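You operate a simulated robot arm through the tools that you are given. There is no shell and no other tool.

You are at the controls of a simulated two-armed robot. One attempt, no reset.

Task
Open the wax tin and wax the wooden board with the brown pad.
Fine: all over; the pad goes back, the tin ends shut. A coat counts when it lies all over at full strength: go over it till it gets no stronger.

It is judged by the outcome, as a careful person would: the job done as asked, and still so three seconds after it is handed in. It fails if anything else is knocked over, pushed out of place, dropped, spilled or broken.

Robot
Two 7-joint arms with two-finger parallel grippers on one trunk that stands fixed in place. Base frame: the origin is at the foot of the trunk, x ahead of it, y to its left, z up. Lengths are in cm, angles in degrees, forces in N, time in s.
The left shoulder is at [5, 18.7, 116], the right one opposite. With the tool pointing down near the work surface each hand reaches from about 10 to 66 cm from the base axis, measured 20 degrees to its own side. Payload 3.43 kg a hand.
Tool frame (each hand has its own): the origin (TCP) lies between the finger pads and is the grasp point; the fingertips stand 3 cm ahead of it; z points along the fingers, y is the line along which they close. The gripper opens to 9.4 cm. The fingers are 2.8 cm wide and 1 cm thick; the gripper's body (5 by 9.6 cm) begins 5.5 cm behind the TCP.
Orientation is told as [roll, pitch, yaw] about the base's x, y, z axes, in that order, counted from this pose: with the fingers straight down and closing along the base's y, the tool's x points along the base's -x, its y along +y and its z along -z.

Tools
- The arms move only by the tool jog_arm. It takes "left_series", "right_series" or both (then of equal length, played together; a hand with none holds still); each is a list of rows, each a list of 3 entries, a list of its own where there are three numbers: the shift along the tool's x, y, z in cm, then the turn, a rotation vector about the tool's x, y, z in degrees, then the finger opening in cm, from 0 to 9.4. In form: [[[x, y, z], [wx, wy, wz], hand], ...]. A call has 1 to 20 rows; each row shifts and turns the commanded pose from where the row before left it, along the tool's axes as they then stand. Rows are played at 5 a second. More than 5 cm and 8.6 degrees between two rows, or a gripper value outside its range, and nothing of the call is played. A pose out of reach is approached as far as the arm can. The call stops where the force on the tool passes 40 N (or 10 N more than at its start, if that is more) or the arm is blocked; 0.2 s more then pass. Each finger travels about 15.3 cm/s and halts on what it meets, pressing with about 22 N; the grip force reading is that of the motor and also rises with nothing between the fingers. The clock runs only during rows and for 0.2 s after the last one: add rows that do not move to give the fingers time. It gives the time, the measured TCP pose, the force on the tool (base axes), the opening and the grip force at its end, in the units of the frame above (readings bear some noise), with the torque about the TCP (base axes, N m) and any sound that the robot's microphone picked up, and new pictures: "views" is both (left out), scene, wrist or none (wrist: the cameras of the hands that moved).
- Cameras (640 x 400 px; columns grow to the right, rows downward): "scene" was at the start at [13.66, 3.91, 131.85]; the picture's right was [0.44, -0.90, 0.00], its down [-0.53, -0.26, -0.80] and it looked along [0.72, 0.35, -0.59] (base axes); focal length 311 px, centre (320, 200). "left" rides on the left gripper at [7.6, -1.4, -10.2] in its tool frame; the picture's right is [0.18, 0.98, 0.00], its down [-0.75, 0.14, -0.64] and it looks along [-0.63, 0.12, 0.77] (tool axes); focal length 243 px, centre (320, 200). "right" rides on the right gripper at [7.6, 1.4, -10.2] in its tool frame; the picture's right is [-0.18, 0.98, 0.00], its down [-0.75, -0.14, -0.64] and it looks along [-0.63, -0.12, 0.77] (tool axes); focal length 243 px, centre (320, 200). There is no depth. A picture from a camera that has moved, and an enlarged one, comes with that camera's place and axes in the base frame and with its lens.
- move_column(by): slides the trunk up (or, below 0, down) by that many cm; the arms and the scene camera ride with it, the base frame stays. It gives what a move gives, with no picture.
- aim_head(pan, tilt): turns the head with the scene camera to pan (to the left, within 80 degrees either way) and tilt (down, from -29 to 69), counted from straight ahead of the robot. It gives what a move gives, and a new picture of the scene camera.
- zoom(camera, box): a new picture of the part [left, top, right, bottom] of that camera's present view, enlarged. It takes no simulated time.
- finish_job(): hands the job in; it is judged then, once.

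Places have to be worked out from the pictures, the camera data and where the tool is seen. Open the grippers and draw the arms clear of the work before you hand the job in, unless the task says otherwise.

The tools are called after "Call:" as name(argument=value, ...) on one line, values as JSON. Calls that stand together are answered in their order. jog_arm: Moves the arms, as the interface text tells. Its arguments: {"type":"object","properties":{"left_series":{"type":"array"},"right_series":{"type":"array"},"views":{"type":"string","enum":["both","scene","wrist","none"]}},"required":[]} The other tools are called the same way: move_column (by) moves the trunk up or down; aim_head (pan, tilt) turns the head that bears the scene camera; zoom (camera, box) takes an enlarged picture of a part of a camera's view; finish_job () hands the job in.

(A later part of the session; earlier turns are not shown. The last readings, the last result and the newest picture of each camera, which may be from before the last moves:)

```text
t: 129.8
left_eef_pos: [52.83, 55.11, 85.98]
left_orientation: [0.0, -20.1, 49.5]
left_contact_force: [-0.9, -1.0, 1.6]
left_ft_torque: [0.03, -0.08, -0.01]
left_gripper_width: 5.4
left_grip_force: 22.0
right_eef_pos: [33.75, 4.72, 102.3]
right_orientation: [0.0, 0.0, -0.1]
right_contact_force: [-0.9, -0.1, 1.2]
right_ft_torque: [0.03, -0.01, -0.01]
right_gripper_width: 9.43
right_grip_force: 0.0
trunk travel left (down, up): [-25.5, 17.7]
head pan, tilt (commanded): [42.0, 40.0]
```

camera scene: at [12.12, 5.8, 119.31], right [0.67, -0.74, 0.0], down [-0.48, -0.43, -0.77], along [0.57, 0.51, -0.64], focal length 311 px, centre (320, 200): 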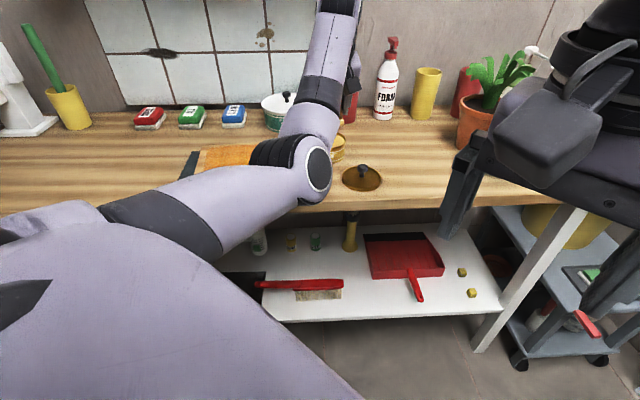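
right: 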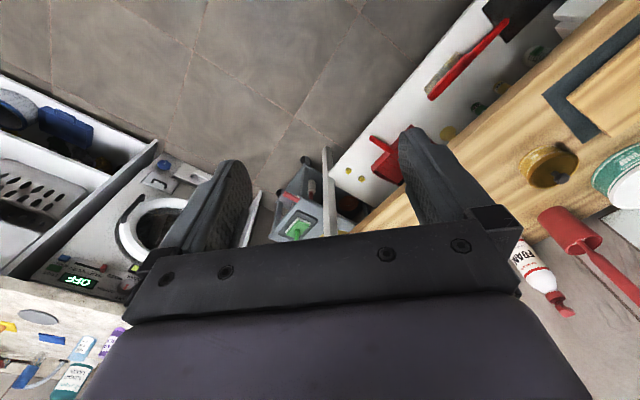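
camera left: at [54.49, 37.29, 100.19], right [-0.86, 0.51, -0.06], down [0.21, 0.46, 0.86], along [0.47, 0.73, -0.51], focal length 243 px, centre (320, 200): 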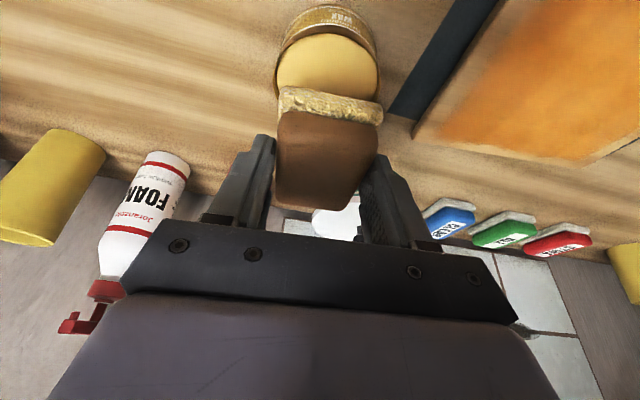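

Touching (1.6 N). I'll press 1.2 mm more and make the far pass left.

Call:
jog_arm(left_series=[[[0.041, 0, 0.113], [0, 0, 0], 3], [[0, 1.36, 0], [0, 0, 0], 3], [[0, 1.36, 0], [0, 0, 0], 3], [[0, 1.36, 0], [0, 0, 0], 3], [[0, 1.36, 0], [0, 0, 0], 3], [[0, 1.36, 0], [0, 0, 0], 3], [[0, 1.36, 0], [0, 0, 0], 3]], views="none")

```text
t: 131.4
left_eef_pos: [46.69, 60.34, 86.11]
left_orientation: [0.0, -20.3, 49.4]
left_contact_force: [5.0, -2.5, 13.0]
left_ft_torque: [-0.1, -0.18, 0.0]
left_gripper_width: 5.39
left_grip_force: 22.0
right_eef_pos: [33.74, 4.7, 102.3]
right_orientation: [0.1, 0.0, 0.0]
right_contact_force: [-0.7, 0.2, 0.4]
right_ft_torque: [0.02, 0.0, 0.01]
right_gripper_width: 9.38
right_grip_force: 0.0
trunk travel left (down, up): [-25.5, 17.7]
head pan, tilt (commanded): [42.0, 40.0]
```

Call:
jog_arm(left_series=[[[-0.01, 1.36, -0.03], [0, 0, 0], 3], [[0, 1.36, 0], [0, 0, 0], 3], [[0, 1.36, 0], [0, 0, 0], 3], [[0, 1.36, 0], [0, 0, 0], 3], [[0, 1.36, 0], [0, 0, 0], 3], [[0, 1.36, 0], [0, 0, 0], 3], [[0, 0.8, 0], [0, 0, 0], 3]], views="wrist")

Call:
zoom(camera="left", box=[0, 0, 420, 200])

```text
t: 133.0
left_eef_pos: [39.74, 66.09, 86.07]
left_orientation: [0.0, -20.3, 49.5]
left_contact_force: [5.5, -4.7, 15.6]
left_ft_torque: [-0.33, -0.17, 0.04]
left_gripper_width: 5.4
left_grip_force: 21.8
right_eef_pos: [33.61, 4.83, 102.4]
right_orientation: [0.1, 0.0, 0.0]
right_contact_force: [-0.4, -0.8, -0.2]
right_ft_torque: [-0.02, 0.03, 0.01]
right_gripper_width: 9.4
right_grip_force: 0.1
trunk travel left (down, up): [-25.5, 17.7]
head pan, tilt (commanded): [42.0, 40.0]
camera left: at [33.64, 57.04, 93.08], right [-0.86, 0.51, -0.06], down [0.21, 0.46, 0.86], along [0.47, 0.73, -0.5], focal length 243 px, centre (320, 200)
```

left: 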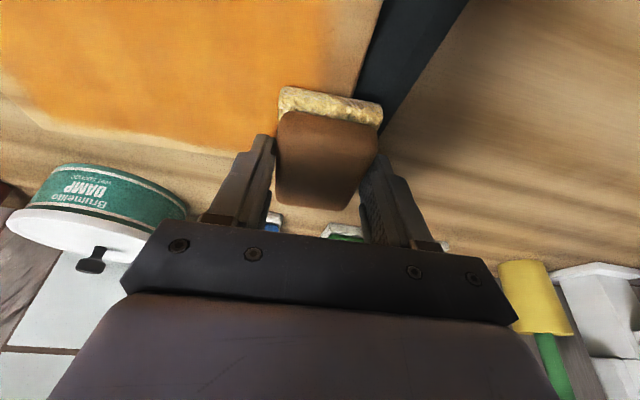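

```text
1.52 times, centred on (210, 100) of left
camera zoom: at [33.64, 57.04, 93.08], right [-0.86, 0.51, -0.06], down [0.21, 0.46, 0.86], along [0.47, 0.73, -0.5], focal length 370 px, centre (488, 352)
```

zoom: 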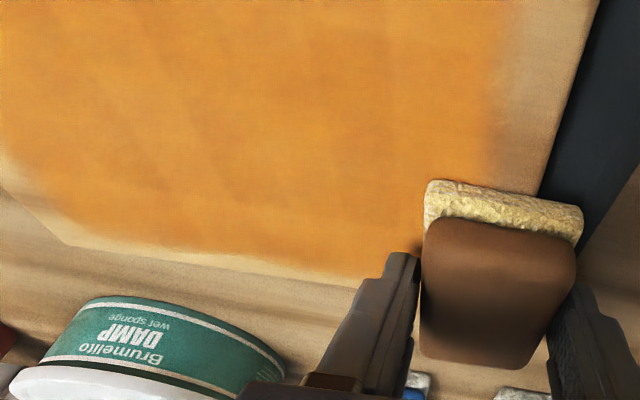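

The far area is a uniform deep orange. Now back toward the middle and a pass to the right.

Call:
jog_arm(left_series=[[[1.06, 0, -0.385], [0, 0, 0], 3], [[1.06, 0, -0.385], [0, 0, 0], 3], [[1.06, 0, -0.385], [0, 0, 0], 3], [[1.06, 0, -0.385], [0, 0, 0], 3], [[0, -1.36, 0], [0, 0, 0], 3], [[0, -1.36, 0], [0, 0, 0], 3], [[0, -1.36, 0], [0, 0, 0], 3]], views="none")

```text
t: 134.6
left_eef_pos: [39.8, 60.11, 85.89]
left_orientation: [0.0, -20.2, 49.5]
left_contact_force: [-3.6, 3.3, 11.9]
left_ft_torque: [0.19, 0.22, -0.02]
left_gripper_width: 5.38
left_grip_force: 21.6
right_eef_pos: [33.72, 4.71, 102.35]
right_orientation: [0.1, 0.0, 0.0]
right_contact_force: [-0.6, -0.4, 0.5]
right_ft_torque: [-0.01, -0.01, 0.05]
right_gripper_width: 9.41
right_grip_force: 0.1
trunk travel left (down, up): [-25.5, 17.7]
head pan, tilt (commanded): [42.0, 40.0]
```

Call:
jog_arm(left_series=[[[0, -1.36, 0], [0, 0, 0], 3], [[0, -1.36, 0], [0, 0, 0], 3], [[0, -1.36, 0], [0, 0, 0], 3], [[0, -1.36, 0], [0, 0, 0], 3], [[0, -1.36, 0], [0, 0, 0], 3]], views="none")

```text
t: 135.8
left_eef_pos: [44.8, 55.76, 86.06]
left_orientation: [-0.1, -20.1, 49.5]
left_contact_force: [-3.3, 2.9, 9.9]
left_ft_torque: [0.05, 0.22, -0.02]
left_gripper_width: 5.37
left_grip_force: 22.0
right_eef_pos: [33.65, 4.76, 102.53]
right_orientation: [0.0, 0.0, 0.1]
right_contact_force: [-0.4, 1.0, 0.0]
right_ft_torque: [0.02, -0.01, -0.02]
right_gripper_width: 9.42
right_grip_force: 0.0
trunk travel left (down, up): [-25.5, 17.7]
head pan, tilt (commanded): [42.0, 40.0]
```

Call:
jog_arm(left_series=[[[0, -1.36, 0], [0, 0, 0], 3], [[0, -1.36, 0], [0, 0, 0], 3], [[0, -1.36, 0], [0, 0, 0], 3], [[0, -1.36, 0], [0, 0, 0], 3], [[0, -1.0, 0], [0, 0, 0], 3]], views="none")

```text
t: 137.0
left_eef_pos: [49.86, 51.62, 85.89]
left_orientation: [0.0, -20.1, 49.6]
left_contact_force: [-5.2, 4.8, 12.9]
left_ft_torque: [0.13, 0.29, -0.03]
left_gripper_width: 5.39
left_grip_force: 22.0
right_eef_pos: [33.79, 4.85, 102.37]
right_orientation: [0.2, -0.1, 0.0]
right_contact_force: [0.1, -0.4, 0.3]
right_ft_torque: [0.0, 0.01, -0.02]
right_gripper_width: 9.44
right_grip_force: 0.1
trunk travel left (down, up): [-25.5, 17.7]
head pan, tilt (commanded): [42.0, 40.0]
```

The middle pass held 10–13 N. Now to the near band and a pass left.

Call:
jog_arm(left_series=[[[1.06, 0, -0.385], [0, 0, 0], 3], [[1.06, 0, -0.385], [0, 0, 0], 3], [[1.06, 0, -0.385], [0, 0, 0], 3], [[1.06, 0, -0.385], [0, 0, 0], 3], [[0, 1.36, 0], [0, 0, 0], 3], [[0, 1.36, 0], [0, 0, 0], 3], [[0, 1.36, 0], [0, 0, 0], 3]], views="none")

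```text
t: 138.6
left_eef_pos: [44.12, 50.67, 85.91]
left_orientation: [0.0, -20.0, 49.5]
left_contact_force: [3.9, -3.5, 10.3]
left_ft_torque: [-0.14, -0.32, -0.08]
left_gripper_width: 5.41
left_grip_force: 22.0
right_eef_pos: [33.74, 4.75, 102.38]
right_orientation: [0.0, 0.1, 0.1]
right_contact_force: [-0.7, 0.1, 0.4]
right_ft_torque: [0.0, 0.03, 0.03]
right_gripper_width: 9.4
right_grip_force: 0.0
trunk travel left (down, up): [-25.5, 17.7]
head pan, tilt (commanded): [42.0, 40.0]
```

Call:
jog_arm(left_series=[[[0, 1.36, 0], [0, 0, 0], 3], [[0, 1.36, 0], [0, 0, 0], 3], [[0, 1.36, 0], [0, 0, 0], 3], [[0, 1.36, 0], [0, 0, 0], 3], [[0, 1.36, 0], [0, 0, 0], 3]], views="none")

```text
t: 139.8
left_eef_pos: [38.76, 55.13, 85.92]
left_orientation: [0.1, -20.0, 49.5]
left_contact_force: [-0.1, -0.1, 1.4]
left_ft_torque: [-0.08, -0.08, -0.01]
left_gripper_width: 5.37
left_grip_force: 21.6
right_eef_pos: [33.92, 4.79, 102.47]
right_orientation: [-0.1, 0.0, 0.0]
right_contact_force: [-1.0, 0.1, 0.0]
right_ft_torque: [-0.02, 0.01, -0.05]
right_gripper_width: 9.42
right_grip_force: 0.1
trunk travel left (down, up): [-25.5, 17.7]
head pan, tilt (commanded): [42.0, 40.0]
```

Force dropped to 1.4 N in the last part. I'll press 1.2 mm more, go back over that stretch, then on to the left end.

Call:
jog_arm(left_series=[[[0.041, 0, 0.113], [0, 0, 0], 3], [[0, -1.36, 0], [0, 0, 0], 3], [[0, -1.36, 0], [0, 0, 0], 3], [[0, -1.36, 0], [0, 0, 0], 3], [[0, 1.36, 0], [0, 0, 0], 3], [[0, 1.36, 0], [0, 0, 0], 3], [[0, 1.36, 0], [0, 0, 0], 3], [[0, 1.36, 0], [0, 0, 0], 3]], views="none")

Call:
jog_arm(left_series=[[[0, 1.36, 0], [0, 0, 0], 3], [[0, 1.36, 0], [0, 0, 0], 3], [[0, 1.36, 0], [0, 0, 0], 3], [[0, 0.9, 0], [0, 0, 0], 3]], views="none")

```text
t: 141.6
left_eef_pos: [37.66, 55.9, 85.9]
left_orientation: [0.1, -20.2, 49.4]
left_contact_force: [8.0, -4.3, 19.1]
left_ft_torque: [-0.2, -0.3, -0.03]
left_gripper_width: 5.38
left_grip_force: 22.6
right_eef_pos: [33.71, 4.65, 102.42]
right_orientation: [0.1, 0.1, 0.0]
right_contact_force: [-0.7, 0.0, 0.8]
right_ft_torque: [0.0, -0.01, 0.0]
right_gripper_width: 9.43
right_grip_force: 0.1
trunk travel left (down, up): [-25.5, 17.7]
head pan, tilt (commanded): [42.0, 40.0]
```

```text
t: 142.6
left_eef_pos: [33.82, 59.2, 85.83]
left_orientation: [0.0, -20.0, 49.4]
left_contact_force: [4.7, -4.6, 13.8]
left_ft_torque: [-0.23, -0.3, -0.04]
left_gripper_width: 5.38
left_grip_force: 21.7
right_eef_pos: [33.84, 4.73, 102.39]
right_orientation: [0.2, 0.0, 0.0]
right_contact_force: [0.1, -0.3, 0.3]
right_ft_torque: [0.02, -0.02, -0.03]
right_gripper_width: 9.41
right_grip_force: 0.1
trunk travel left (down, up): [-25.5, 17.7]
head pan, tilt (commanded): [42.0, 40.0]
```

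Now up along the left edge from near to far.

Call:
jog_arm(left_series=[[[-1.235, 0, 0.449], [0, 0, 0], 3], [[-1.235, 0, 0.449], [0, 0, 0], 3], [[-1.235, 0, 0.449], [0, 0, 0], 3], [[-1.235, 0, 0.449], [0, 0, 0], 3]], views="none")

Call:
jog_arm(left_series=[[[-1.235, 0, 0.449], [0, 0, 0], 3], [[-1.235, 0, 0.449], [0, 0, 0], 3], [[-1.235, 0, 0.449], [0, 0, 0], 3]], views="wrist")

```text
t: 143.6
left_eef_pos: [37.2, 63.04, 86.07]
left_orientation: [0.0, -20.1, 49.5]
left_contact_force: [-4.6, -4.8, 12.4]
left_ft_torque: [-0.27, 0.26, -0.03]
left_gripper_width: 5.38
left_grip_force: 22.2
right_eef_pos: [33.77, 4.72, 102.44]
right_orientation: [0.1, -0.2, 0.0]
right_contact_force: [0.4, -0.6, 0.1]
right_ft_torque: [-0.03, 0.01, 0.03]
right_gripper_width: 9.43
right_grip_force: 0.0
trunk travel left (down, up): [-25.5, 17.7]
head pan, tilt (commanded): [42.0, 40.0]
```

```text
t: 144.4
left_eef_pos: [39.83, 66.13, 85.88]
left_orientation: [0.0, -20.2, 49.3]
left_contact_force: [-5.2, -4.7, 12.7]
left_ft_torque: [-0.24, 0.17, -0.07]
left_gripper_width: 5.38
left_grip_force: 22.1
right_eef_pos: [33.77, 4.63, 102.43]
right_orientation: [0.0, 0.0, 0.1]
right_contact_force: [0.2, 0.1, -0.2]
right_ft_torque: [0.05, -0.01, -0.03]
right_gripper_width: 9.39
right_grip_force: 0.1
trunk travel left (down, up): [-25.5, 17.7]
head pan, tilt (commanded): [42.0, 40.0]
camera left: at [33.87, 57.09, 92.99], right [-0.86, 0.51, -0.06], down [0.21, 0.46, 0.86], along [0.47, 0.73, -0.5], focal length 243 px, centre (320, 200)
```

left: 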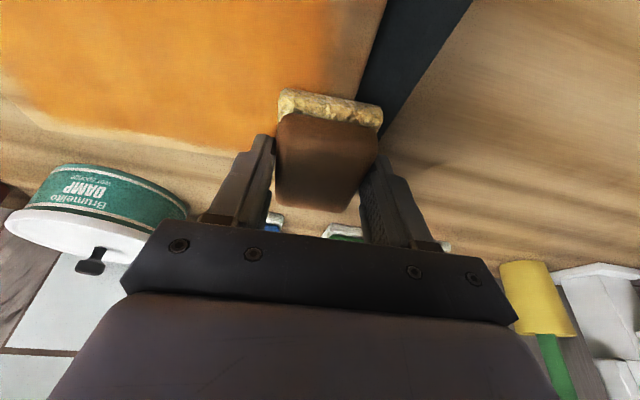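

Good contact at 12–13 N. One last far pass to the right and then down the right edge.

Call:
jog_arm(left_series=[[[0, -1.36, 0], [0, 0, 0], 3], [[0, -1.36, 0], [0, 0, 0], 3], [[0, -1.36, 0], [0, 0, 0], 3], [[0, -1.36, 0], [0, 0, 0], 3], [[0, -1.36, 0], [0, 0, 0], 3], [[0, -1.36, 0], [0, 0, 0], 3]], views="none")

Call:
jog_arm(left_series=[[[0, -1.36, 0], [0, 0, 0], 3], [[0, -1.36, 0], [0, 0, 0], 3], [[0, -1.36, 0], [0, 0, 0], 3], [[0, -1.36, 0], [0, 0, 0], 3], [[0, -1.36, 0], [0, 0, 0], 3], [[0, -1.36, 0], [0, 0, 0], 3], [[0, -1.2, 0], [0, 0, 0], 3]], views="none")

```text
t: 145.8
left_eef_pos: [46.18, 60.84, 85.97]
left_orientation: [-0.1, -20.0, 49.5]
left_contact_force: [-4.3, 3.1, 9.5]
left_ft_torque: [0.33, 0.1, 0.09]
left_gripper_width: 5.41
left_grip_force: 22.3
right_eef_pos: [33.7, 4.77, 102.39]
right_orientation: [0.1, -0.2, 0.0]
right_contact_force: [0.2, 0.2, -0.6]
right_ft_torque: [0.01, -0.01, 0.04]
right_gripper_width: 9.41
right_grip_force: 0.1
trunk travel left (down, up): [-25.5, 17.7]
head pan, tilt (commanded): [42.0, 40.0]
```

```text
t: 147.4
left_eef_pos: [53.37, 54.98, 85.9]
left_orientation: [0.0, -20.2, 49.6]
left_contact_force: [-6.0, 4.0, 14.1]
left_ft_torque: [0.21, 0.42, -0.04]
left_gripper_width: 5.39
left_grip_force: 21.7
right_eef_pos: [33.64, 4.78, 102.42]
right_orientation: [0.0, -0.1, -0.1]
right_contact_force: [0.8, -0.1, 0.0]
right_ft_torque: [0.02, 0.04, -0.02]
right_gripper_width: 9.4
right_grip_force: 0.0
trunk travel left (down, up): [-25.5, 17.7]
head pan, tilt (commanded): [42.0, 40.0]
```

Call:
jog_arm(left_series=[[[1.25, 0, -0.455], [0, 0, 0], 3], [[1.25, 0, -0.455], [0, 0, 0], 3], [[1.25, 0, -0.455], [0, 0, 0], 3]], views="none")

Call:
jog_arm(left_series=[[[1.25, 0, -0.455], [0, 0, 0], 3], [[1.25, 0, -0.455], [0, 0, 0], 3], [[1.25, 0, -0.455], [0, 0, 0], 3], [[1.25, 0, -0.455], [0, 0, 0], 3]], views="none")

```text
t: 148.2
left_eef_pos: [50.82, 51.93, 85.88]
left_orientation: [-0.1, -20.2, 49.5]
left_contact_force: [4.2, 4.5, 14.3]
left_ft_torque: [0.13, -0.06, -0.03]
left_gripper_width: 5.39
left_grip_force: 22.3
right_eef_pos: [33.78, 4.82, 102.52]
right_orientation: [0.1, 0.0, 0.1]
right_contact_force: [-0.3, 0.6, -0.3]
right_ft_torque: [-0.01, -0.02, -0.02]
right_gripper_width: 9.37
right_grip_force: 0.1
trunk travel left (down, up): [-25.5, 17.7]
head pan, tilt (commanded): [42.0, 40.0]
```

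```text
t: 149.2
left_eef_pos: [47.28, 47.73, 85.85]
left_orientation: [0.0, -20.0, 49.5]
left_contact_force: [2.7, 1.8, 9.7]
left_ft_torque: [0.19, -0.25, -0.01]
left_gripper_width: 5.4
left_grip_force: 22.6
right_eef_pos: [33.83, 4.75, 102.43]
right_orientation: [0.0, 0.0, 0.0]
right_contact_force: [0.3, 0.3, -0.4]
right_ft_torque: [0.03, -0.02, -0.01]
right_gripper_width: 9.39
right_grip_force: 0.0
trunk travel left (down, up): [-25.5, 17.7]
head pan, tilt (commanded): [42.0, 40.0]
```

A full second set is done. I'll lift and move the hand over by the tin with the 40° tilt, which left the board clear to see earlier.

Call:
jog_arm(left_series=[[[-0.34, 0, -0.94], [0, 0, 0], 3], [[-0.684, 0, -1.88], [0, 0, 0], 3], [[-0.684, 0, -1.88], [0, 0, 0], 3], [[-0.684, 0, -1.88], [0, 0, 0], 3], [[-1.786, -2.75, 0.65], [0, 0, 0], 3], [[-1.786, -2.75, 0.65], [0, 0, 0], 3], [[-1.786, -2.75, 0.65], [0, 0, 0], 3], [[-1.786, -2.75, 0.65], [0, 0, 0], 3], [[0, 0, 0], [0, -6.67, 0], 3], [[0, 0, 0], [0, -6.67, 0], 3], [[0, 0, 0], [0, -6.67, 0], 3], [[0, 0, 0], [0, 0, 0], 3]], views="both")

Call:
zoom(camera="scene", box=[185, 130, 305, 205])

Call:
zoom(camera="scene", box=[240, 135, 304, 185])

Call:
zoom(camera="left", box=[220, 20, 420, 220])

```text
t: 151.8
left_eef_pos: [60.47, 46.43, 92.8]
left_orientation: [0.1, -40.2, 49.5]
left_contact_force: [-1.2, -0.2, 0.0]
left_ft_torque: [0.02, 0.01, 0.0]
left_gripper_width: 5.41
left_grip_force: 22.2
right_eef_pos: [33.81, 4.97, 102.41]
right_orientation: [0.0, 0.0, 0.0]
right_contact_force: [0.1, -0.5, -0.3]
right_ft_torque: [-0.03, -0.01, -0.03]
right_gripper_width: 9.4
right_grip_force: 0.0
trunk travel left (down, up): [-25.5, 17.7]
head pan, tilt (commanded): [42.0, 40.0]
camera scene: at [12.12, 5.8, 119.32], right [0.67, -0.74, 0.0], down [-0.48, -0.43, -0.77], along [0.57, 0.51, -0.64], focal length 311 px, centre (320, 200)
camera left: at [53.36, 36.08, 95.74], right [-0.84, 0.53, -0.12], down [0.0, 0.21, 0.98], along [0.55, 0.82, -0.18], focal length 243 px, centre (320, 200)
```

scene: 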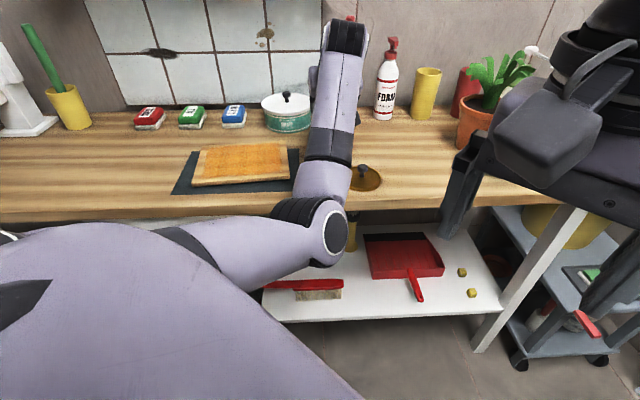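
left: 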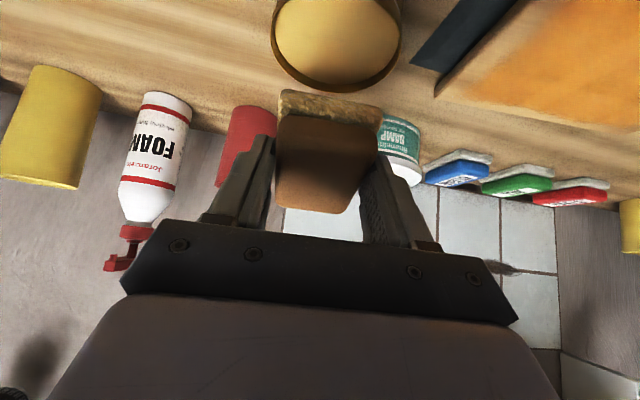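

```text
5.33 times, centred on (245, 168) of scene
camera zoom: at [12.12, 5.8, 119.32], right [0.67, -0.74, 0.0], down [-0.48, -0.43, -0.77], along [0.57, 0.51, -0.64], focal length 1657 px, centre (720, 373)
```

zoom: 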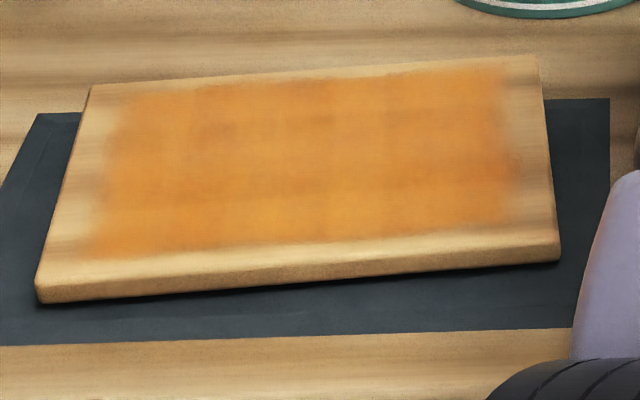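

```text
8.00 times, centred on (272, 160) of scene
camera zoom: at [12.12, 5.8, 119.32], right [0.67, -0.74, 0.0], down [-0.48, -0.43, -0.77], along [0.57, 0.51, -0.64], focal length 2485 px, centre (704, 520)
```

zoom: 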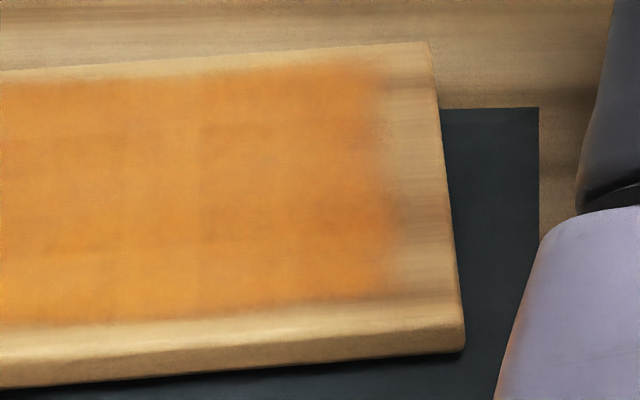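

```text
2.00 times, centred on (320, 120) of left
camera zoom: at [53.36, 36.08, 95.74], right [-0.84, 0.53, -0.12], down [0.0, 0.21, 0.98], along [0.55, 0.82, -0.18], focal length 485 px, centre (320, 360)
```

zoom: 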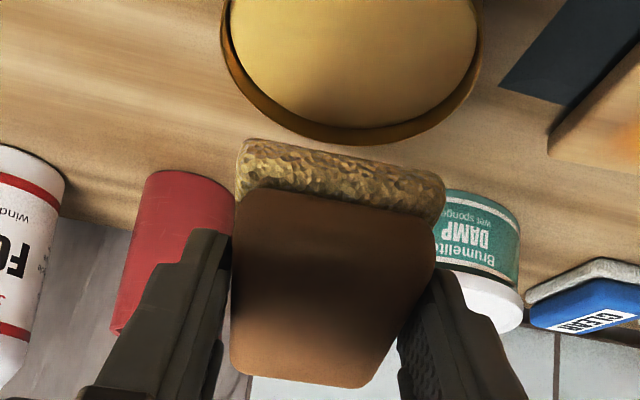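

The picture is the same as before this last set of passes, in both colour and extent, so the coat is at full strength. Next the pad goes home: tilt back to 20°, yaw back to 45° and carry it left to above its spot.

Call:
jog_arm(left_series=[[[0, 0, 0], [0, 6.67, 0], 3], [[0, 0, 0], [0, 6.67, 0], 3], [[0, 0, 0], [0, 6.66, 0], 3], [[0, 0, 0], [1.54, 0, 4.23], 3], [[0.385, 3.65, -0.14], [0, 0, 0], 3], [[0.385, 3.65, -0.14], [0, 0, 0], 3], [[0.385, 3.65, -0.14], [0, 0, 0], 3], [[0.385, 3.65, -0.14], [0, 0, 0], 3], [[0.385, 3.65, -0.14], [0, 0, 0], 3], [[0.385, 3.65, -0.14], [0, 0, 0], 3], [[0.385, 3.65, -0.14], [0, 0, 0], 3], [[0.385, 3.65, -0.14], [0, 0, 0], 3], [[0.385, 3.65, -0.14], [0, 0, 0], 3], [[0.385, 3.65, -0.14], [0, 0, 0], 3], [[0.385, 3.65, -0.14], [0, 0, 0], 3], [[0, 0, 0], [0, 0, 0], 3]], views="both")

```text
t: 155.2
left_eef_pos: [28.77, 71.89, 92.71]
left_orientation: [0.0, -20.1, 45.0]
left_contact_force: [-0.4, 0.8, 0.3]
left_ft_torque: [-0.02, -0.01, -0.01]
left_gripper_width: 5.41
left_grip_force: 22.1
right_eef_pos: [33.75, 4.85, 102.36]
right_orientation: [0.0, 0.0, 0.0]
right_contact_force: [0.0, 0.0, 0.6]
right_ft_torque: [0.03, 0.0, 0.0]
right_gripper_width: 9.4
right_grip_force: 0.0
trunk travel left (down, up): [-25.5, 17.7]
head pan, tilt (commanded): [42.0, 40.0]
camera scene: at [12.1, 5.81, 119.32], right [0.67, -0.74, 0.0], down [-0.48, -0.43, -0.77], along [0.57, 0.51, -0.64], focal length 311 px, centre (320, 200)
camera left: at [22.01, 63.37, 99.82], right [-0.82, 0.57, -0.06], down [0.25, 0.44, 0.86], along [0.52, 0.69, -0.5], focal length 243 px, centre (320, 200)
```

scene: 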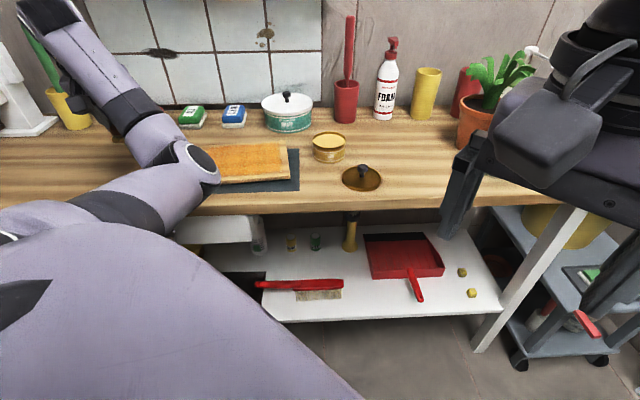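
left: 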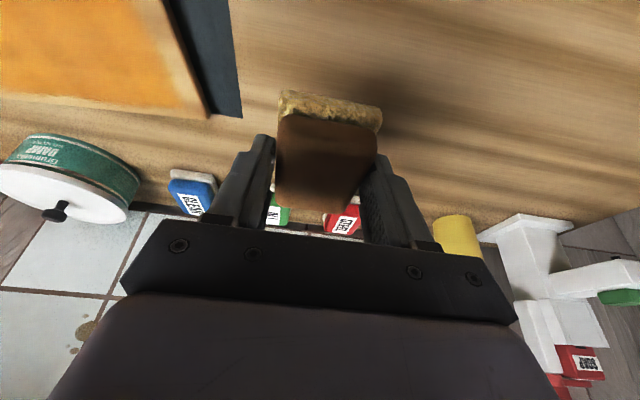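

The hand is above the pad's home spot. I'll make a small sideways correction and descend to just above the bench.

Call:
jog_arm(left_series=[[[0.122, -0.23, -0.045], [0, 0, 0], 3], [[0.667, 0, 1.833], [0, 0, 0], 3], [[0.667, 0, 1.833], [0, 0, 0], 3], [[0.667, 0, 1.833], [0, 0, 0], 3], [[0.667, 0, 1.833], [0, 0, 0], 3], [[0, 0, 0], [0, 0, 0], 3]], views="both")

Call:
zoom(camera="left", box=[220, 40, 420, 240])

```text
t: 156.6
left_eef_pos: [28.75, 71.33, 85.05]
left_orientation: [0.0, -20.0, 45.0]
left_contact_force: [-0.2, -0.5, 0.4]
left_ft_torque: [0.02, 0.02, -0.01]
left_gripper_width: 5.39
left_grip_force: 22.4
right_eef_pos: [33.87, 4.85, 102.35]
right_orientation: [0.0, 0.0, 0.0]
right_contact_force: [-0.2, -0.1, -0.8]
right_ft_torque: [-0.02, 0.0, 0.03]
right_gripper_width: 9.39
right_grip_force: 0.0
trunk travel left (down, up): [-25.5, 17.7]
head pan, tilt (commanded): [42.0, 40.0]
camera scene: at [12.12, 5.8, 119.32], right [0.67, -0.74, 0.0], down [-0.48, -0.43, -0.77], along [0.57, 0.51, -0.64], focal length 311 px, centre (320, 200)
camera left: at [22.16, 62.86, 92.15], right [-0.82, 0.57, -0.06], down [0.24, 0.44, 0.86], along [0.52, 0.69, -0.5], focal length 243 px, centre (320, 200)
```

scene: 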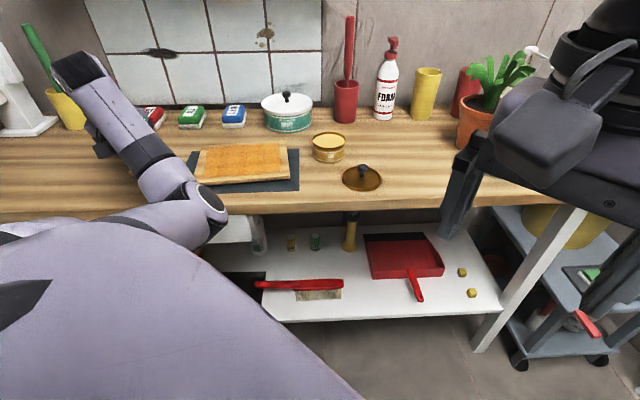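
left: 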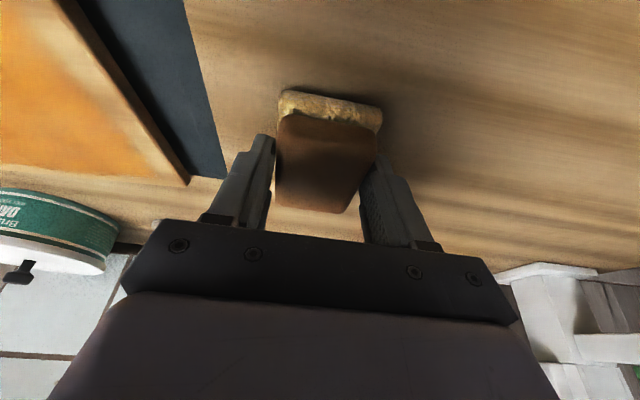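

```text
2.00 times, centred on (320, 140) of left
camera zoom: at [22.16, 62.86, 92.15], right [-0.82, 0.57, -0.06], down [0.24, 0.44, 0.86], along [0.52, 0.69, -0.5], focal length 485 px, centre (320, 320)
```

zoom: 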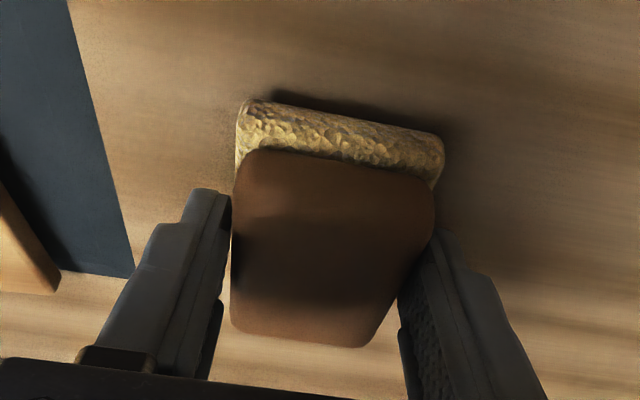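

The fleece's near edge projects to b≈68.5, a=-33.0…-27.4, matching the original (68.5, -33.1…-27.6). I'll correct 1.5 mm sideways and lower to contact.

Call:
jog_arm(left_series=[[[0.171, 0.15, 0.47], [0, 0, 0], 3], [[0.068, 0, 0.188], [0, 0, 0], 3], [[0.051, 0, 0.141], [0, 0, 0], 3], [[0, 0, 0], [0, 0, 0], 3]], views="none")

```text
t: 157.6
left_eef_pos: [28.83, 71.58, 84.22]
left_orientation: [0.1, -20.0, 44.9]
left_contact_force: [0.0, 0.2, 0.6]
left_ft_torque: [-0.03, 0.01, 0.02]
left_gripper_width: 5.39
left_grip_force: 22.4
right_eef_pos: [33.87, 4.74, 102.38]
right_orientation: [0.0, 0.1, 0.1]
right_contact_force: [0.7, -0.1, -0.4]
right_ft_torque: [0.01, -0.01, -0.02]
right_gripper_width: 9.42
right_grip_force: 0.1
trunk travel left (down, up): [-25.5, 17.7]
head pan, tilt (commanded): [42.0, 40.0]
```

Call:
jog_arm(left_series=[[[0.041, 0, 0.113], [0, 0, 0], 3], [[0.041, 0, 0.113], [0, 0, 0], 3], [[0, 0, 0], [0, 0, 0], 3]], views="wrist")

```text
t: 158.4
left_eef_pos: [28.91, 71.52, 84.07]
left_orientation: [0.1, -20.3, 45.0]
left_contact_force: [3.5, 3.5, 15.0]
left_ft_torque: [-0.28, 0.03, -0.04]
left_gripper_width: 5.38
left_grip_force: 22.3
right_eef_pos: [33.83, 4.77, 102.56]
right_orientation: [0.1, 0.0, 0.0]
right_contact_force: [-0.9, -0.9, 0.6]
right_ft_torque: [-0.02, -0.02, -0.02]
right_gripper_width: 9.42
right_grip_force: 0.1
trunk travel left (down, up): [-25.5, 17.7]
head pan, tilt (commanded): [42.0, 40.0]
camera left: at [22.19, 63.02, 91.17], right [-0.82, 0.57, -0.06], down [0.24, 0.44, 0.86], along [0.52, 0.69, -0.5], focal length 243 px, centre (320, 200)
```

left: 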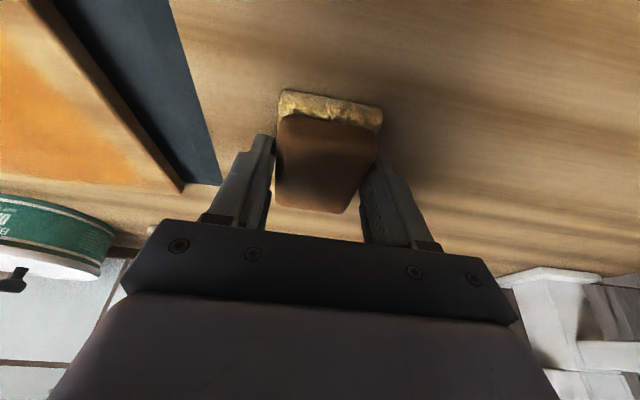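

The pad rests on the bench at 15 N. I'll ease off, open the fingers, and rise straight up.

Call:
jog_arm(left_series=[[[-0.068, 0, -0.188], [0, 0, 0], 3], [[0, 0, 0], [0, 0, 0], 3], [[0, 0, 0], [0, 0, 0], 6], [[0, 0, 0], [0, 0, 0], 8.5], [[0, 0, 0], [0, 0, 0], 8.5], [[-0.34, 0, -0.94], [0, 0, 0], 8.5], [[-0.684, 0, -1.88], [0, 0, 0], 8.5], [[-0.684, 0, -1.88], [0, 0, 0], 8.5], [[-0.684, 0, -1.88], [0, 0, 0], 8.5], [[-0.684, 0, -1.88], [0, 0, 0], 8.5], [[0, 0, 0], [0, 0, 0], 8.5]], views="both")

Call:
zoom(camera="left", box=[220, 10, 420, 210])

```text
t: 160.8
left_eef_pos: [28.93, 71.46, 93.09]
left_orientation: [0.1, -19.9, 45.0]
left_contact_force: [-0.2, 0.0, -0.1]
left_ft_torque: [-0.01, 0.0, 0.0]
left_gripper_width: 8.5
left_grip_force: 0.1
right_eef_pos: [33.89, 4.85, 102.34]
right_orientation: [0.0, 0.1, 0.1]
right_contact_force: [-0.5, -0.5, -0.2]
right_ft_torque: [-0.05, -0.02, 0.02]
right_gripper_width: 9.4
right_grip_force: 0.1
trunk travel left (down, up): [-25.5, 17.7]
head pan, tilt (commanded): [42.0, 40.0]
camera scene: at [12.12, 5.79, 119.32], right [0.67, -0.74, 0.0], down [-0.48, -0.43, -0.77], along [0.57, 0.51, -0.64], focal length 311 px, centre (320, 200)
camera left: at [22.22, 62.91, 100.22], right [-0.82, 0.57, -0.06], down [0.25, 0.44, 0.86], along [0.52, 0.69, -0.5], focal length 243 px, centre (320, 200)
```

scene: 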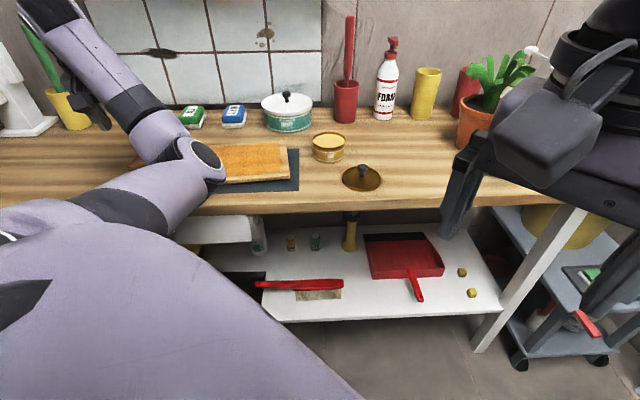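
left: 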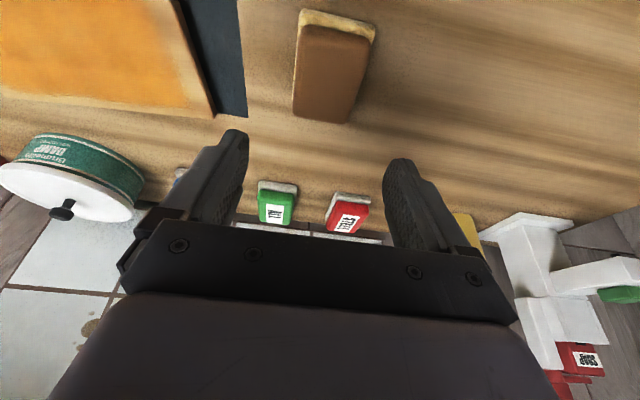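

```text
2.00 times, centred on (320, 110) of left
camera zoom: at [22.22, 62.91, 100.22], right [-0.82, 0.57, -0.06], down [0.25, 0.44, 0.86], along [0.52, 0.69, -0.5], focal length 485 px, centre (320, 380)
```

zoom: 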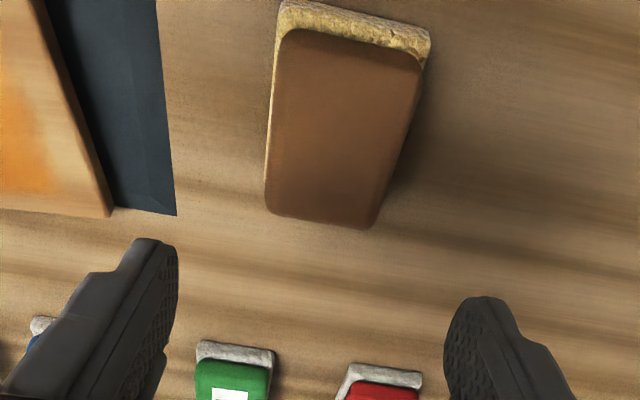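

The pad is back within about 2 mm of its original place. Before fetching the lid, whose route swings the left elbow to the right, I'll move the idle right hand 15 cm further right and up in free air for clearance.

Call:
jog_arm(right_series=[[[1, -3, -1], [0, 0, 0], 9.4], [[1, -3, -1], [0, 0, 0], 9.4], [[1, -3, -1], [0, 0, 0], 9.4], [[1, -3, -1], [0, 0, 0], 9.4], [[1, -3, -1], [0, 0, 0], 9.4], [[0, 0, 0], [0, 0, 0], 9.4]], views="both")

```text
t: 162.2
left_eef_pos: [28.85, 71.41, 92.93]
left_orientation: [0.0, -20.0, 45.1]
left_contact_force: [0.8, 0.6, 0.6]
left_ft_torque: [-0.01, 0.0, -0.01]
left_gripper_width: 8.5
left_grip_force: 0.1
right_eef_pos: [28.68, -10.26, 107.44]
right_orientation: [0.1, 0.0, 0.0]
right_contact_force: [0.0, 0.2, -0.7]
right_ft_torque: [0.01, -0.03, -0.01]
right_gripper_width: 9.42
right_grip_force: 0.1
trunk travel left (down, up): [-25.5, 17.7]
head pan, tilt (commanded): [42.0, 40.0]
camera scene: at [12.11, 5.78, 119.32], right [0.67, -0.74, 0.0], down [-0.48, -0.43, -0.77], along [0.57, 0.51, -0.64], focal length 311 px, centre (320, 200)
camera right: at [21.13, -8.85, 117.46], right [0.18, 0.98, 0.0], down [0.75, -0.14, 0.64], along [0.63, -0.12, -0.77], focal length 243 px, centre (320, 200)
```

scene: 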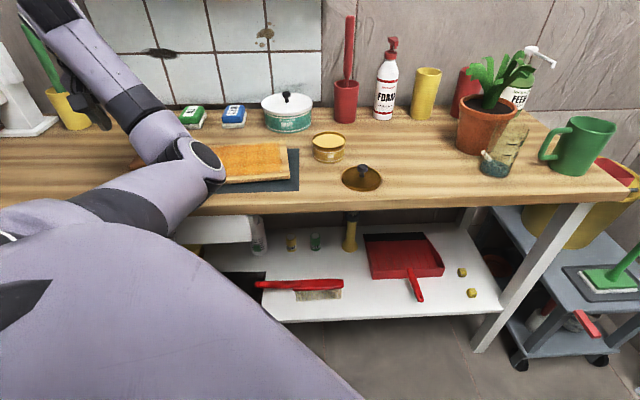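
right: 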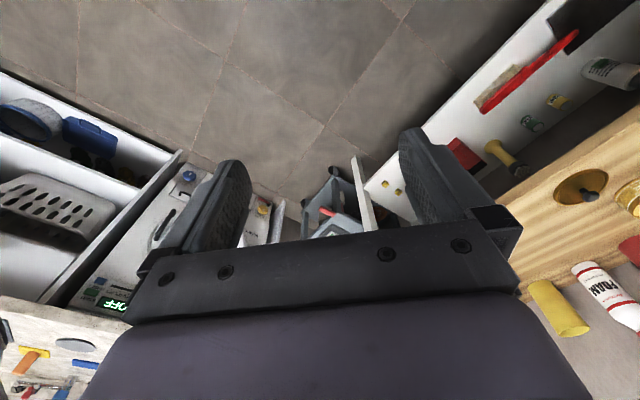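

The right side is clear now. I'll raise the left hand and carry it toward the lid in two stages, watching the elbow.

Call:
jog_arm(left_series=[[[-0.684, 0, -1.88], [0, 0, 0], 8.5], [[-0.684, 0, -1.88], [0, 0, 0], 7], [[0.456, -3.5, -0.166], [0, 0, 0], 5], [[0.456, -3.5, -0.166], [0, 0, 0], 5], [[0.456, -3.5, -0.166], [0, 0, 0], 5], [[0.456, -3.5, -0.166], [0, 0, 0], 5], [[0.456, -3.5, -0.166], [0, 0, 0], 5], [[0.456, -3.5, -0.166], [0, 0, 0], 5], [[0.456, -3.5, -0.166], [0, 0, 0], 5], [[0, 0, 0], [0, 0, 0], 5]], views="scene")

```text
t: 164.4
left_eef_pos: [43.88, 51.94, 97.21]
left_orientation: [0.0, -20.0, 45.0]
left_contact_force: [0.3, 0.2, -0.1]
left_ft_torque: [0.02, 0.0, -0.01]
left_gripper_width: 4.99
left_grip_force: 0.0
right_eef_pos: [28.86, -10.26, 107.28]
right_orientation: [-0.1, 0.0, -0.1]
right_contact_force: [-0.2, 0.4, 0.5]
right_ft_torque: [0.01, 0.0, 0.02]
right_gripper_width: 9.4
right_grip_force: 0.1
trunk travel left (down, up): [-25.5, 17.7]
head pan, tilt (commanded): [42.0, 40.0]
camera scene: at [12.13, 5.78, 119.32], right [0.67, -0.74, 0.0], down [-0.48, -0.43, -0.77], along [0.57, 0.51, -0.64], focal length 311 px, centre (320, 200)
```

scene: 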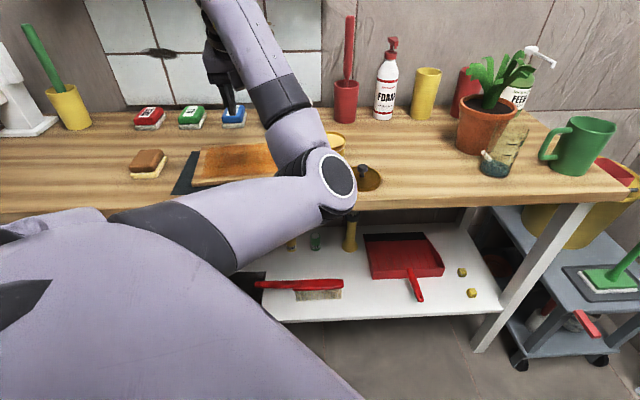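

The pad sits at its home and the elbow is in free space. Continuing to above the lid.

Call:
jog_arm(left_series=[[[0.456, -3.5, -0.166], [0, 0, 0], 5], [[0.456, -3.5, -0.166], [0, 0, 0], 5], [[0.456, -3.5, -0.166], [0, 0, 0], 5], [[0.456, -3.5, -0.166], [0, 0, 0], 5], [[0.456, -3.5, -0.166], [0, 0, 0], 5], [[0.456, -3.5, -0.166], [0, 0, 0], 5], [[0, 0, 0], [0, 0, 0], 5]], views="both")

Call:
zoom(camera="left", box=[220, 10, 420, 210])

```text
t: 166.0
left_eef_pos: [56.54, 34.67, 96.92]
left_orientation: [-0.1, -20.1, 45.0]
left_contact_force: [-0.4, -0.2, 0.8]
left_ft_torque: [-0.03, 0.0, 0.03]
left_gripper_width: 5.01
left_grip_force: 0.0
right_eef_pos: [28.68, -10.31, 107.18]
right_orientation: [0.0, 0.0, 0.0]
right_contact_force: [0.7, -0.1, -0.2]
right_ft_torque: [0.01, -0.02, -0.01]
right_gripper_width: 9.39
right_grip_force: 0.0
trunk travel left (down, up): [-25.5, 17.7]
head pan, tilt (commanded): [42.0, 40.0]
camera scene: at [12.12, 5.78, 119.32], right [0.67, -0.74, 0.0], down [-0.48, -0.43, -0.77], along [0.57, 0.51, -0.64], focal length 311 px, centre (320, 200)
camera left: at [49.87, 26.19, 104.1], right [-0.82, 0.57, -0.06], down [0.25, 0.44, 0.86], along [0.52, 0.69, -0.5], focal length 243 px, centre (320, 200)
```

scene: 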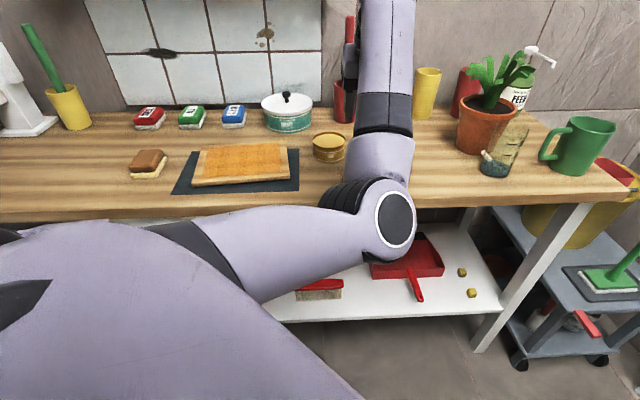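
left: 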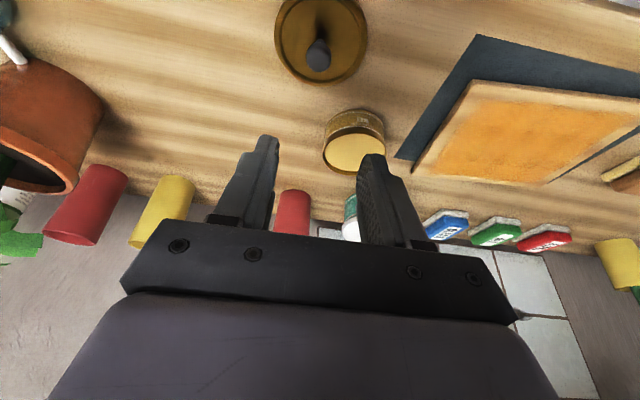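

```text
2.00 times, centred on (320, 110) of left
camera zoom: at [49.87, 26.19, 104.1], right [-0.82, 0.57, -0.06], down [0.25, 0.44, 0.86], along [0.52, 0.69, -0.5], focal length 485 px, centre (320, 380)
```

zoom: 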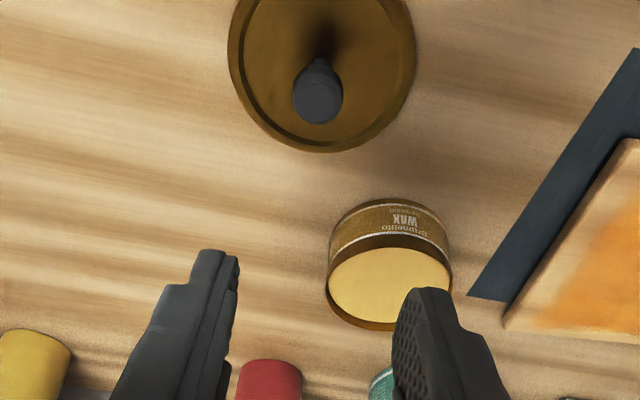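

From here the knob measures about a≈16.0–16.2, b≈65.2, roughly 0.6 cm right of where I released it. I'll shift 0.5 cm right, descend partway and re-measure at close range.

Call:
jog_arm(left_series=[[[0, -0.5, 0], [0, 0, 0], 5.5], [[0.684, 0, 1.88], [0, 0, 0], 5.5], [[0.684, 0, 1.88], [0, 0, 0], 5.5], [[0.684, 0, 1.88], [0, 0, 0], 5.5], [[0.513, 0, 1.41], [0, 0, 0], 5.5], [[0, 0, 0], [0, 0, 0], 5.5]], views="wrist")

Call:
zoom(camera="left", box=[220, 30, 420, 230])

```text
t: 167.4
left_eef_pos: [56.75, 34.44, 89.61]
left_orientation: [0.0, -20.0, 44.9]
left_contact_force: [0.3, -0.1, 0.9]
left_ft_torque: [-0.01, 0.01, 0.0]
left_gripper_width: 5.5
left_grip_force: 0.0
right_eef_pos: [28.78, -10.29, 107.33]
right_orientation: [0.0, 0.0, 0.0]
right_contact_force: [1.1, -0.3, 0.0]
right_ft_torque: [-0.01, -0.01, 0.0]
right_gripper_width: 9.4
right_grip_force: 0.0
trunk travel left (down, up): [-25.5, 17.7]
head pan, tilt (commanded): [42.0, 40.0]
camera left: at [50.14, 25.88, 96.69], right [-0.82, 0.57, -0.06], down [0.25, 0.44, 0.86], along [0.52, 0.69, -0.5], focal length 243 px, centre (320, 200)
```

left: 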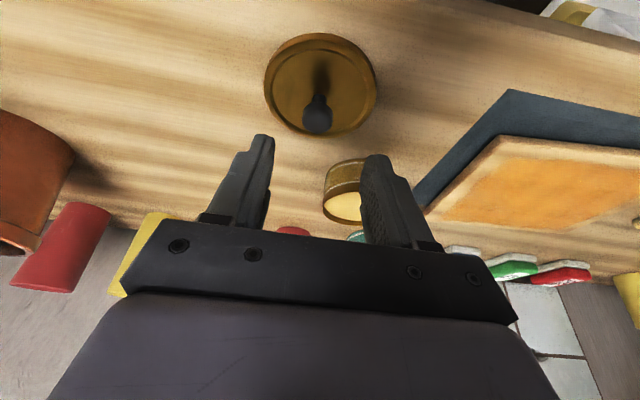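

```text
2.00 times, centred on (320, 130) of left
camera zoom: at [50.14, 25.88, 96.69], right [-0.82, 0.57, -0.06], down [0.25, 0.44, 0.86], along [0.52, 0.69, -0.5], focal length 485 px, centre (320, 340)
```

zoom: 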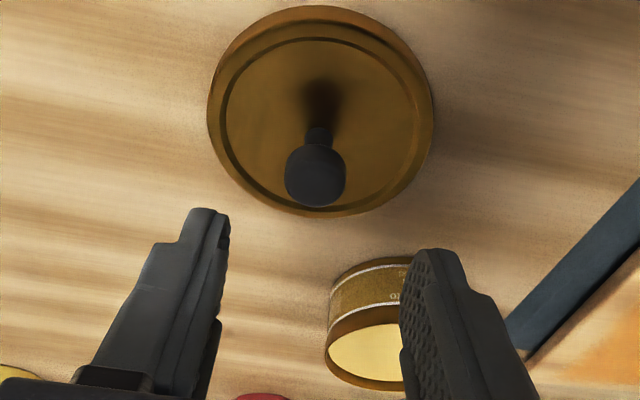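

Close up, the knob is at a≈16.17, b≈64.96, so I need 0.4 cm more to the right. Correcting and descending so the fingertips straddle the knob.

Call:
jog_arm(left_series=[[[0.141, -0.4, -0.051], [0, 0, 0], 5], [[0.513, 0, 1.41], [0, 0, 0], 5], [[0.513, 0, 1.41], [0, 0, 0], 5], [[0.342, 0, 0.94], [0, 0, 0], 5], [[0, 0, 0], [0, 0, 0], 5], [[0, 0, 0], [0, 0, 0], 5]], views="wrist")

Call:
zoom(camera="left", box=[220, 30, 420, 230])

```text
t: 168.8
left_eef_pos: [56.8, 34.01, 85.71]
left_orientation: [0.0, -20.0, 45.0]
left_contact_force: [0.6, -0.2, -0.1]
left_ft_torque: [0.0, -0.01, -0.02]
left_gripper_width: 5.01
left_grip_force: 0.0
right_eef_pos: [28.8, -10.25, 107.28]
right_orientation: [0.0, 0.1, 0.0]
right_contact_force: [0.7, -0.2, 0.4]
right_ft_torque: [0.02, 0.0, 0.04]
right_gripper_width: 9.39
right_grip_force: 0.1
trunk travel left (down, up): [-25.5, 17.7]
head pan, tilt (commanded): [42.0, 40.0]
camera left: at [50.16, 25.52, 92.81], right [-0.82, 0.57, -0.06], down [0.25, 0.44, 0.86], along [0.52, 0.69, -0.5], focal length 243 px, centre (320, 200)
```

left: 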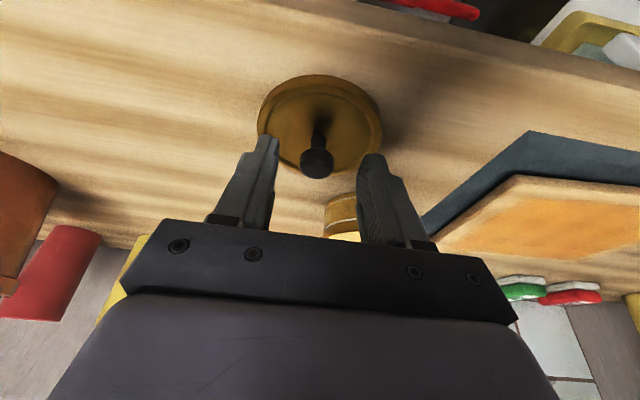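

```text
2.00 times, centred on (320, 130) of left
camera zoom: at [50.16, 25.52, 92.81], right [-0.82, 0.57, -0.06], down [0.25, 0.44, 0.86], along [0.52, 0.69, -0.5], focal length 485 px, centre (320, 340)
```

zoom: 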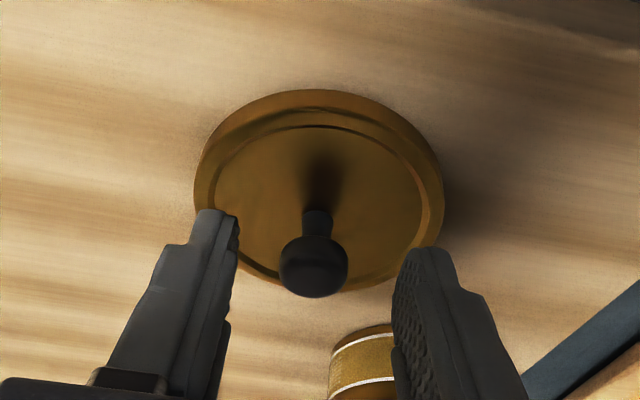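

The knob lies between the fingertips almost as in the first grasp. I'll go 0.6 cm lower, 1.5 mm right, and close.

Call:
jog_arm(left_series=[[[0.205, -0.15, 0.564], [0, 0, 0], 5], [[0, 0, 0], [0, 0, 0], 5], [[0, 0, 0], [0, 0, 0], 3], [[0, 0, 0], [0, 0, 0], 0], [[0, 0, 0], [0, 0, 0], 0], [[0, 0, 0], [0, 0, 0], 0]], views="wrist")

Call:
zoom(camera="left", box=[220, 30, 420, 230])

```text
t: 170.2
left_eef_pos: [56.98, 33.88, 85.04]
left_orientation: [-0.1, -20.0, 45.0]
left_contact_force: [0.9, -0.5, 0.7]
left_ft_torque: [0.02, -0.01, 0.0]
left_gripper_width: 1.98
left_grip_force: 21.7
right_eef_pos: [28.79, -10.26, 107.33]
right_orientation: [0.1, 0.0, 0.1]
right_contact_force: [-0.5, 0.3, -0.2]
right_ft_torque: [0.01, 0.0, -0.03]
right_gripper_width: 9.4
right_grip_force: 0.0
trunk travel left (down, up): [-25.5, 17.7]
head pan, tilt (commanded): [42.0, 40.0]
camera left: at [50.29, 25.43, 92.18], right [-0.82, 0.57, -0.06], down [0.25, 0.44, 0.86], along [0.52, 0.69, -0.5], focal length 243 px, centre (320, 200)
```

left: 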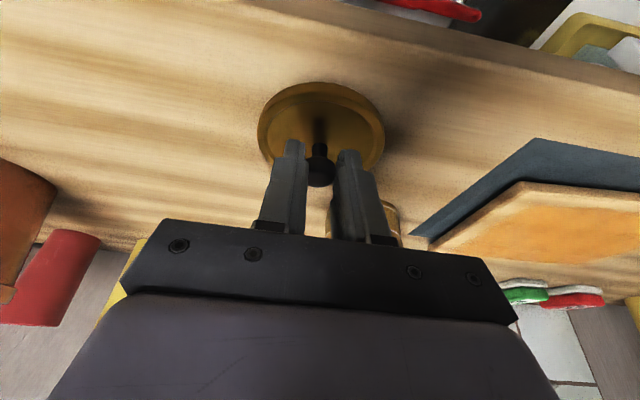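

```text
2.00 times, centred on (320, 130) of left
camera zoom: at [50.29, 25.43, 92.18], right [-0.82, 0.57, -0.06], down [0.25, 0.44, 0.86], along [0.52, 0.69, -0.5], focal length 485 px, centre (320, 340)
```

zoom: 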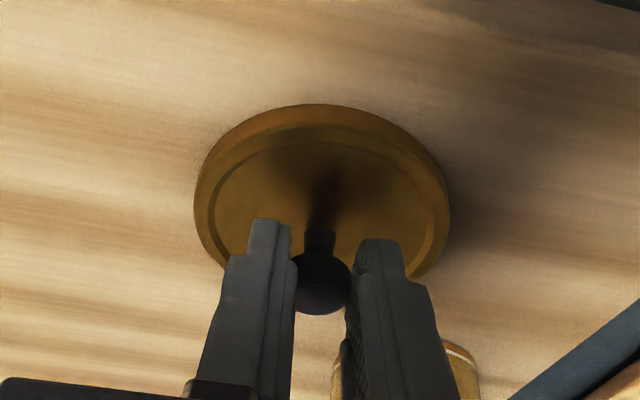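

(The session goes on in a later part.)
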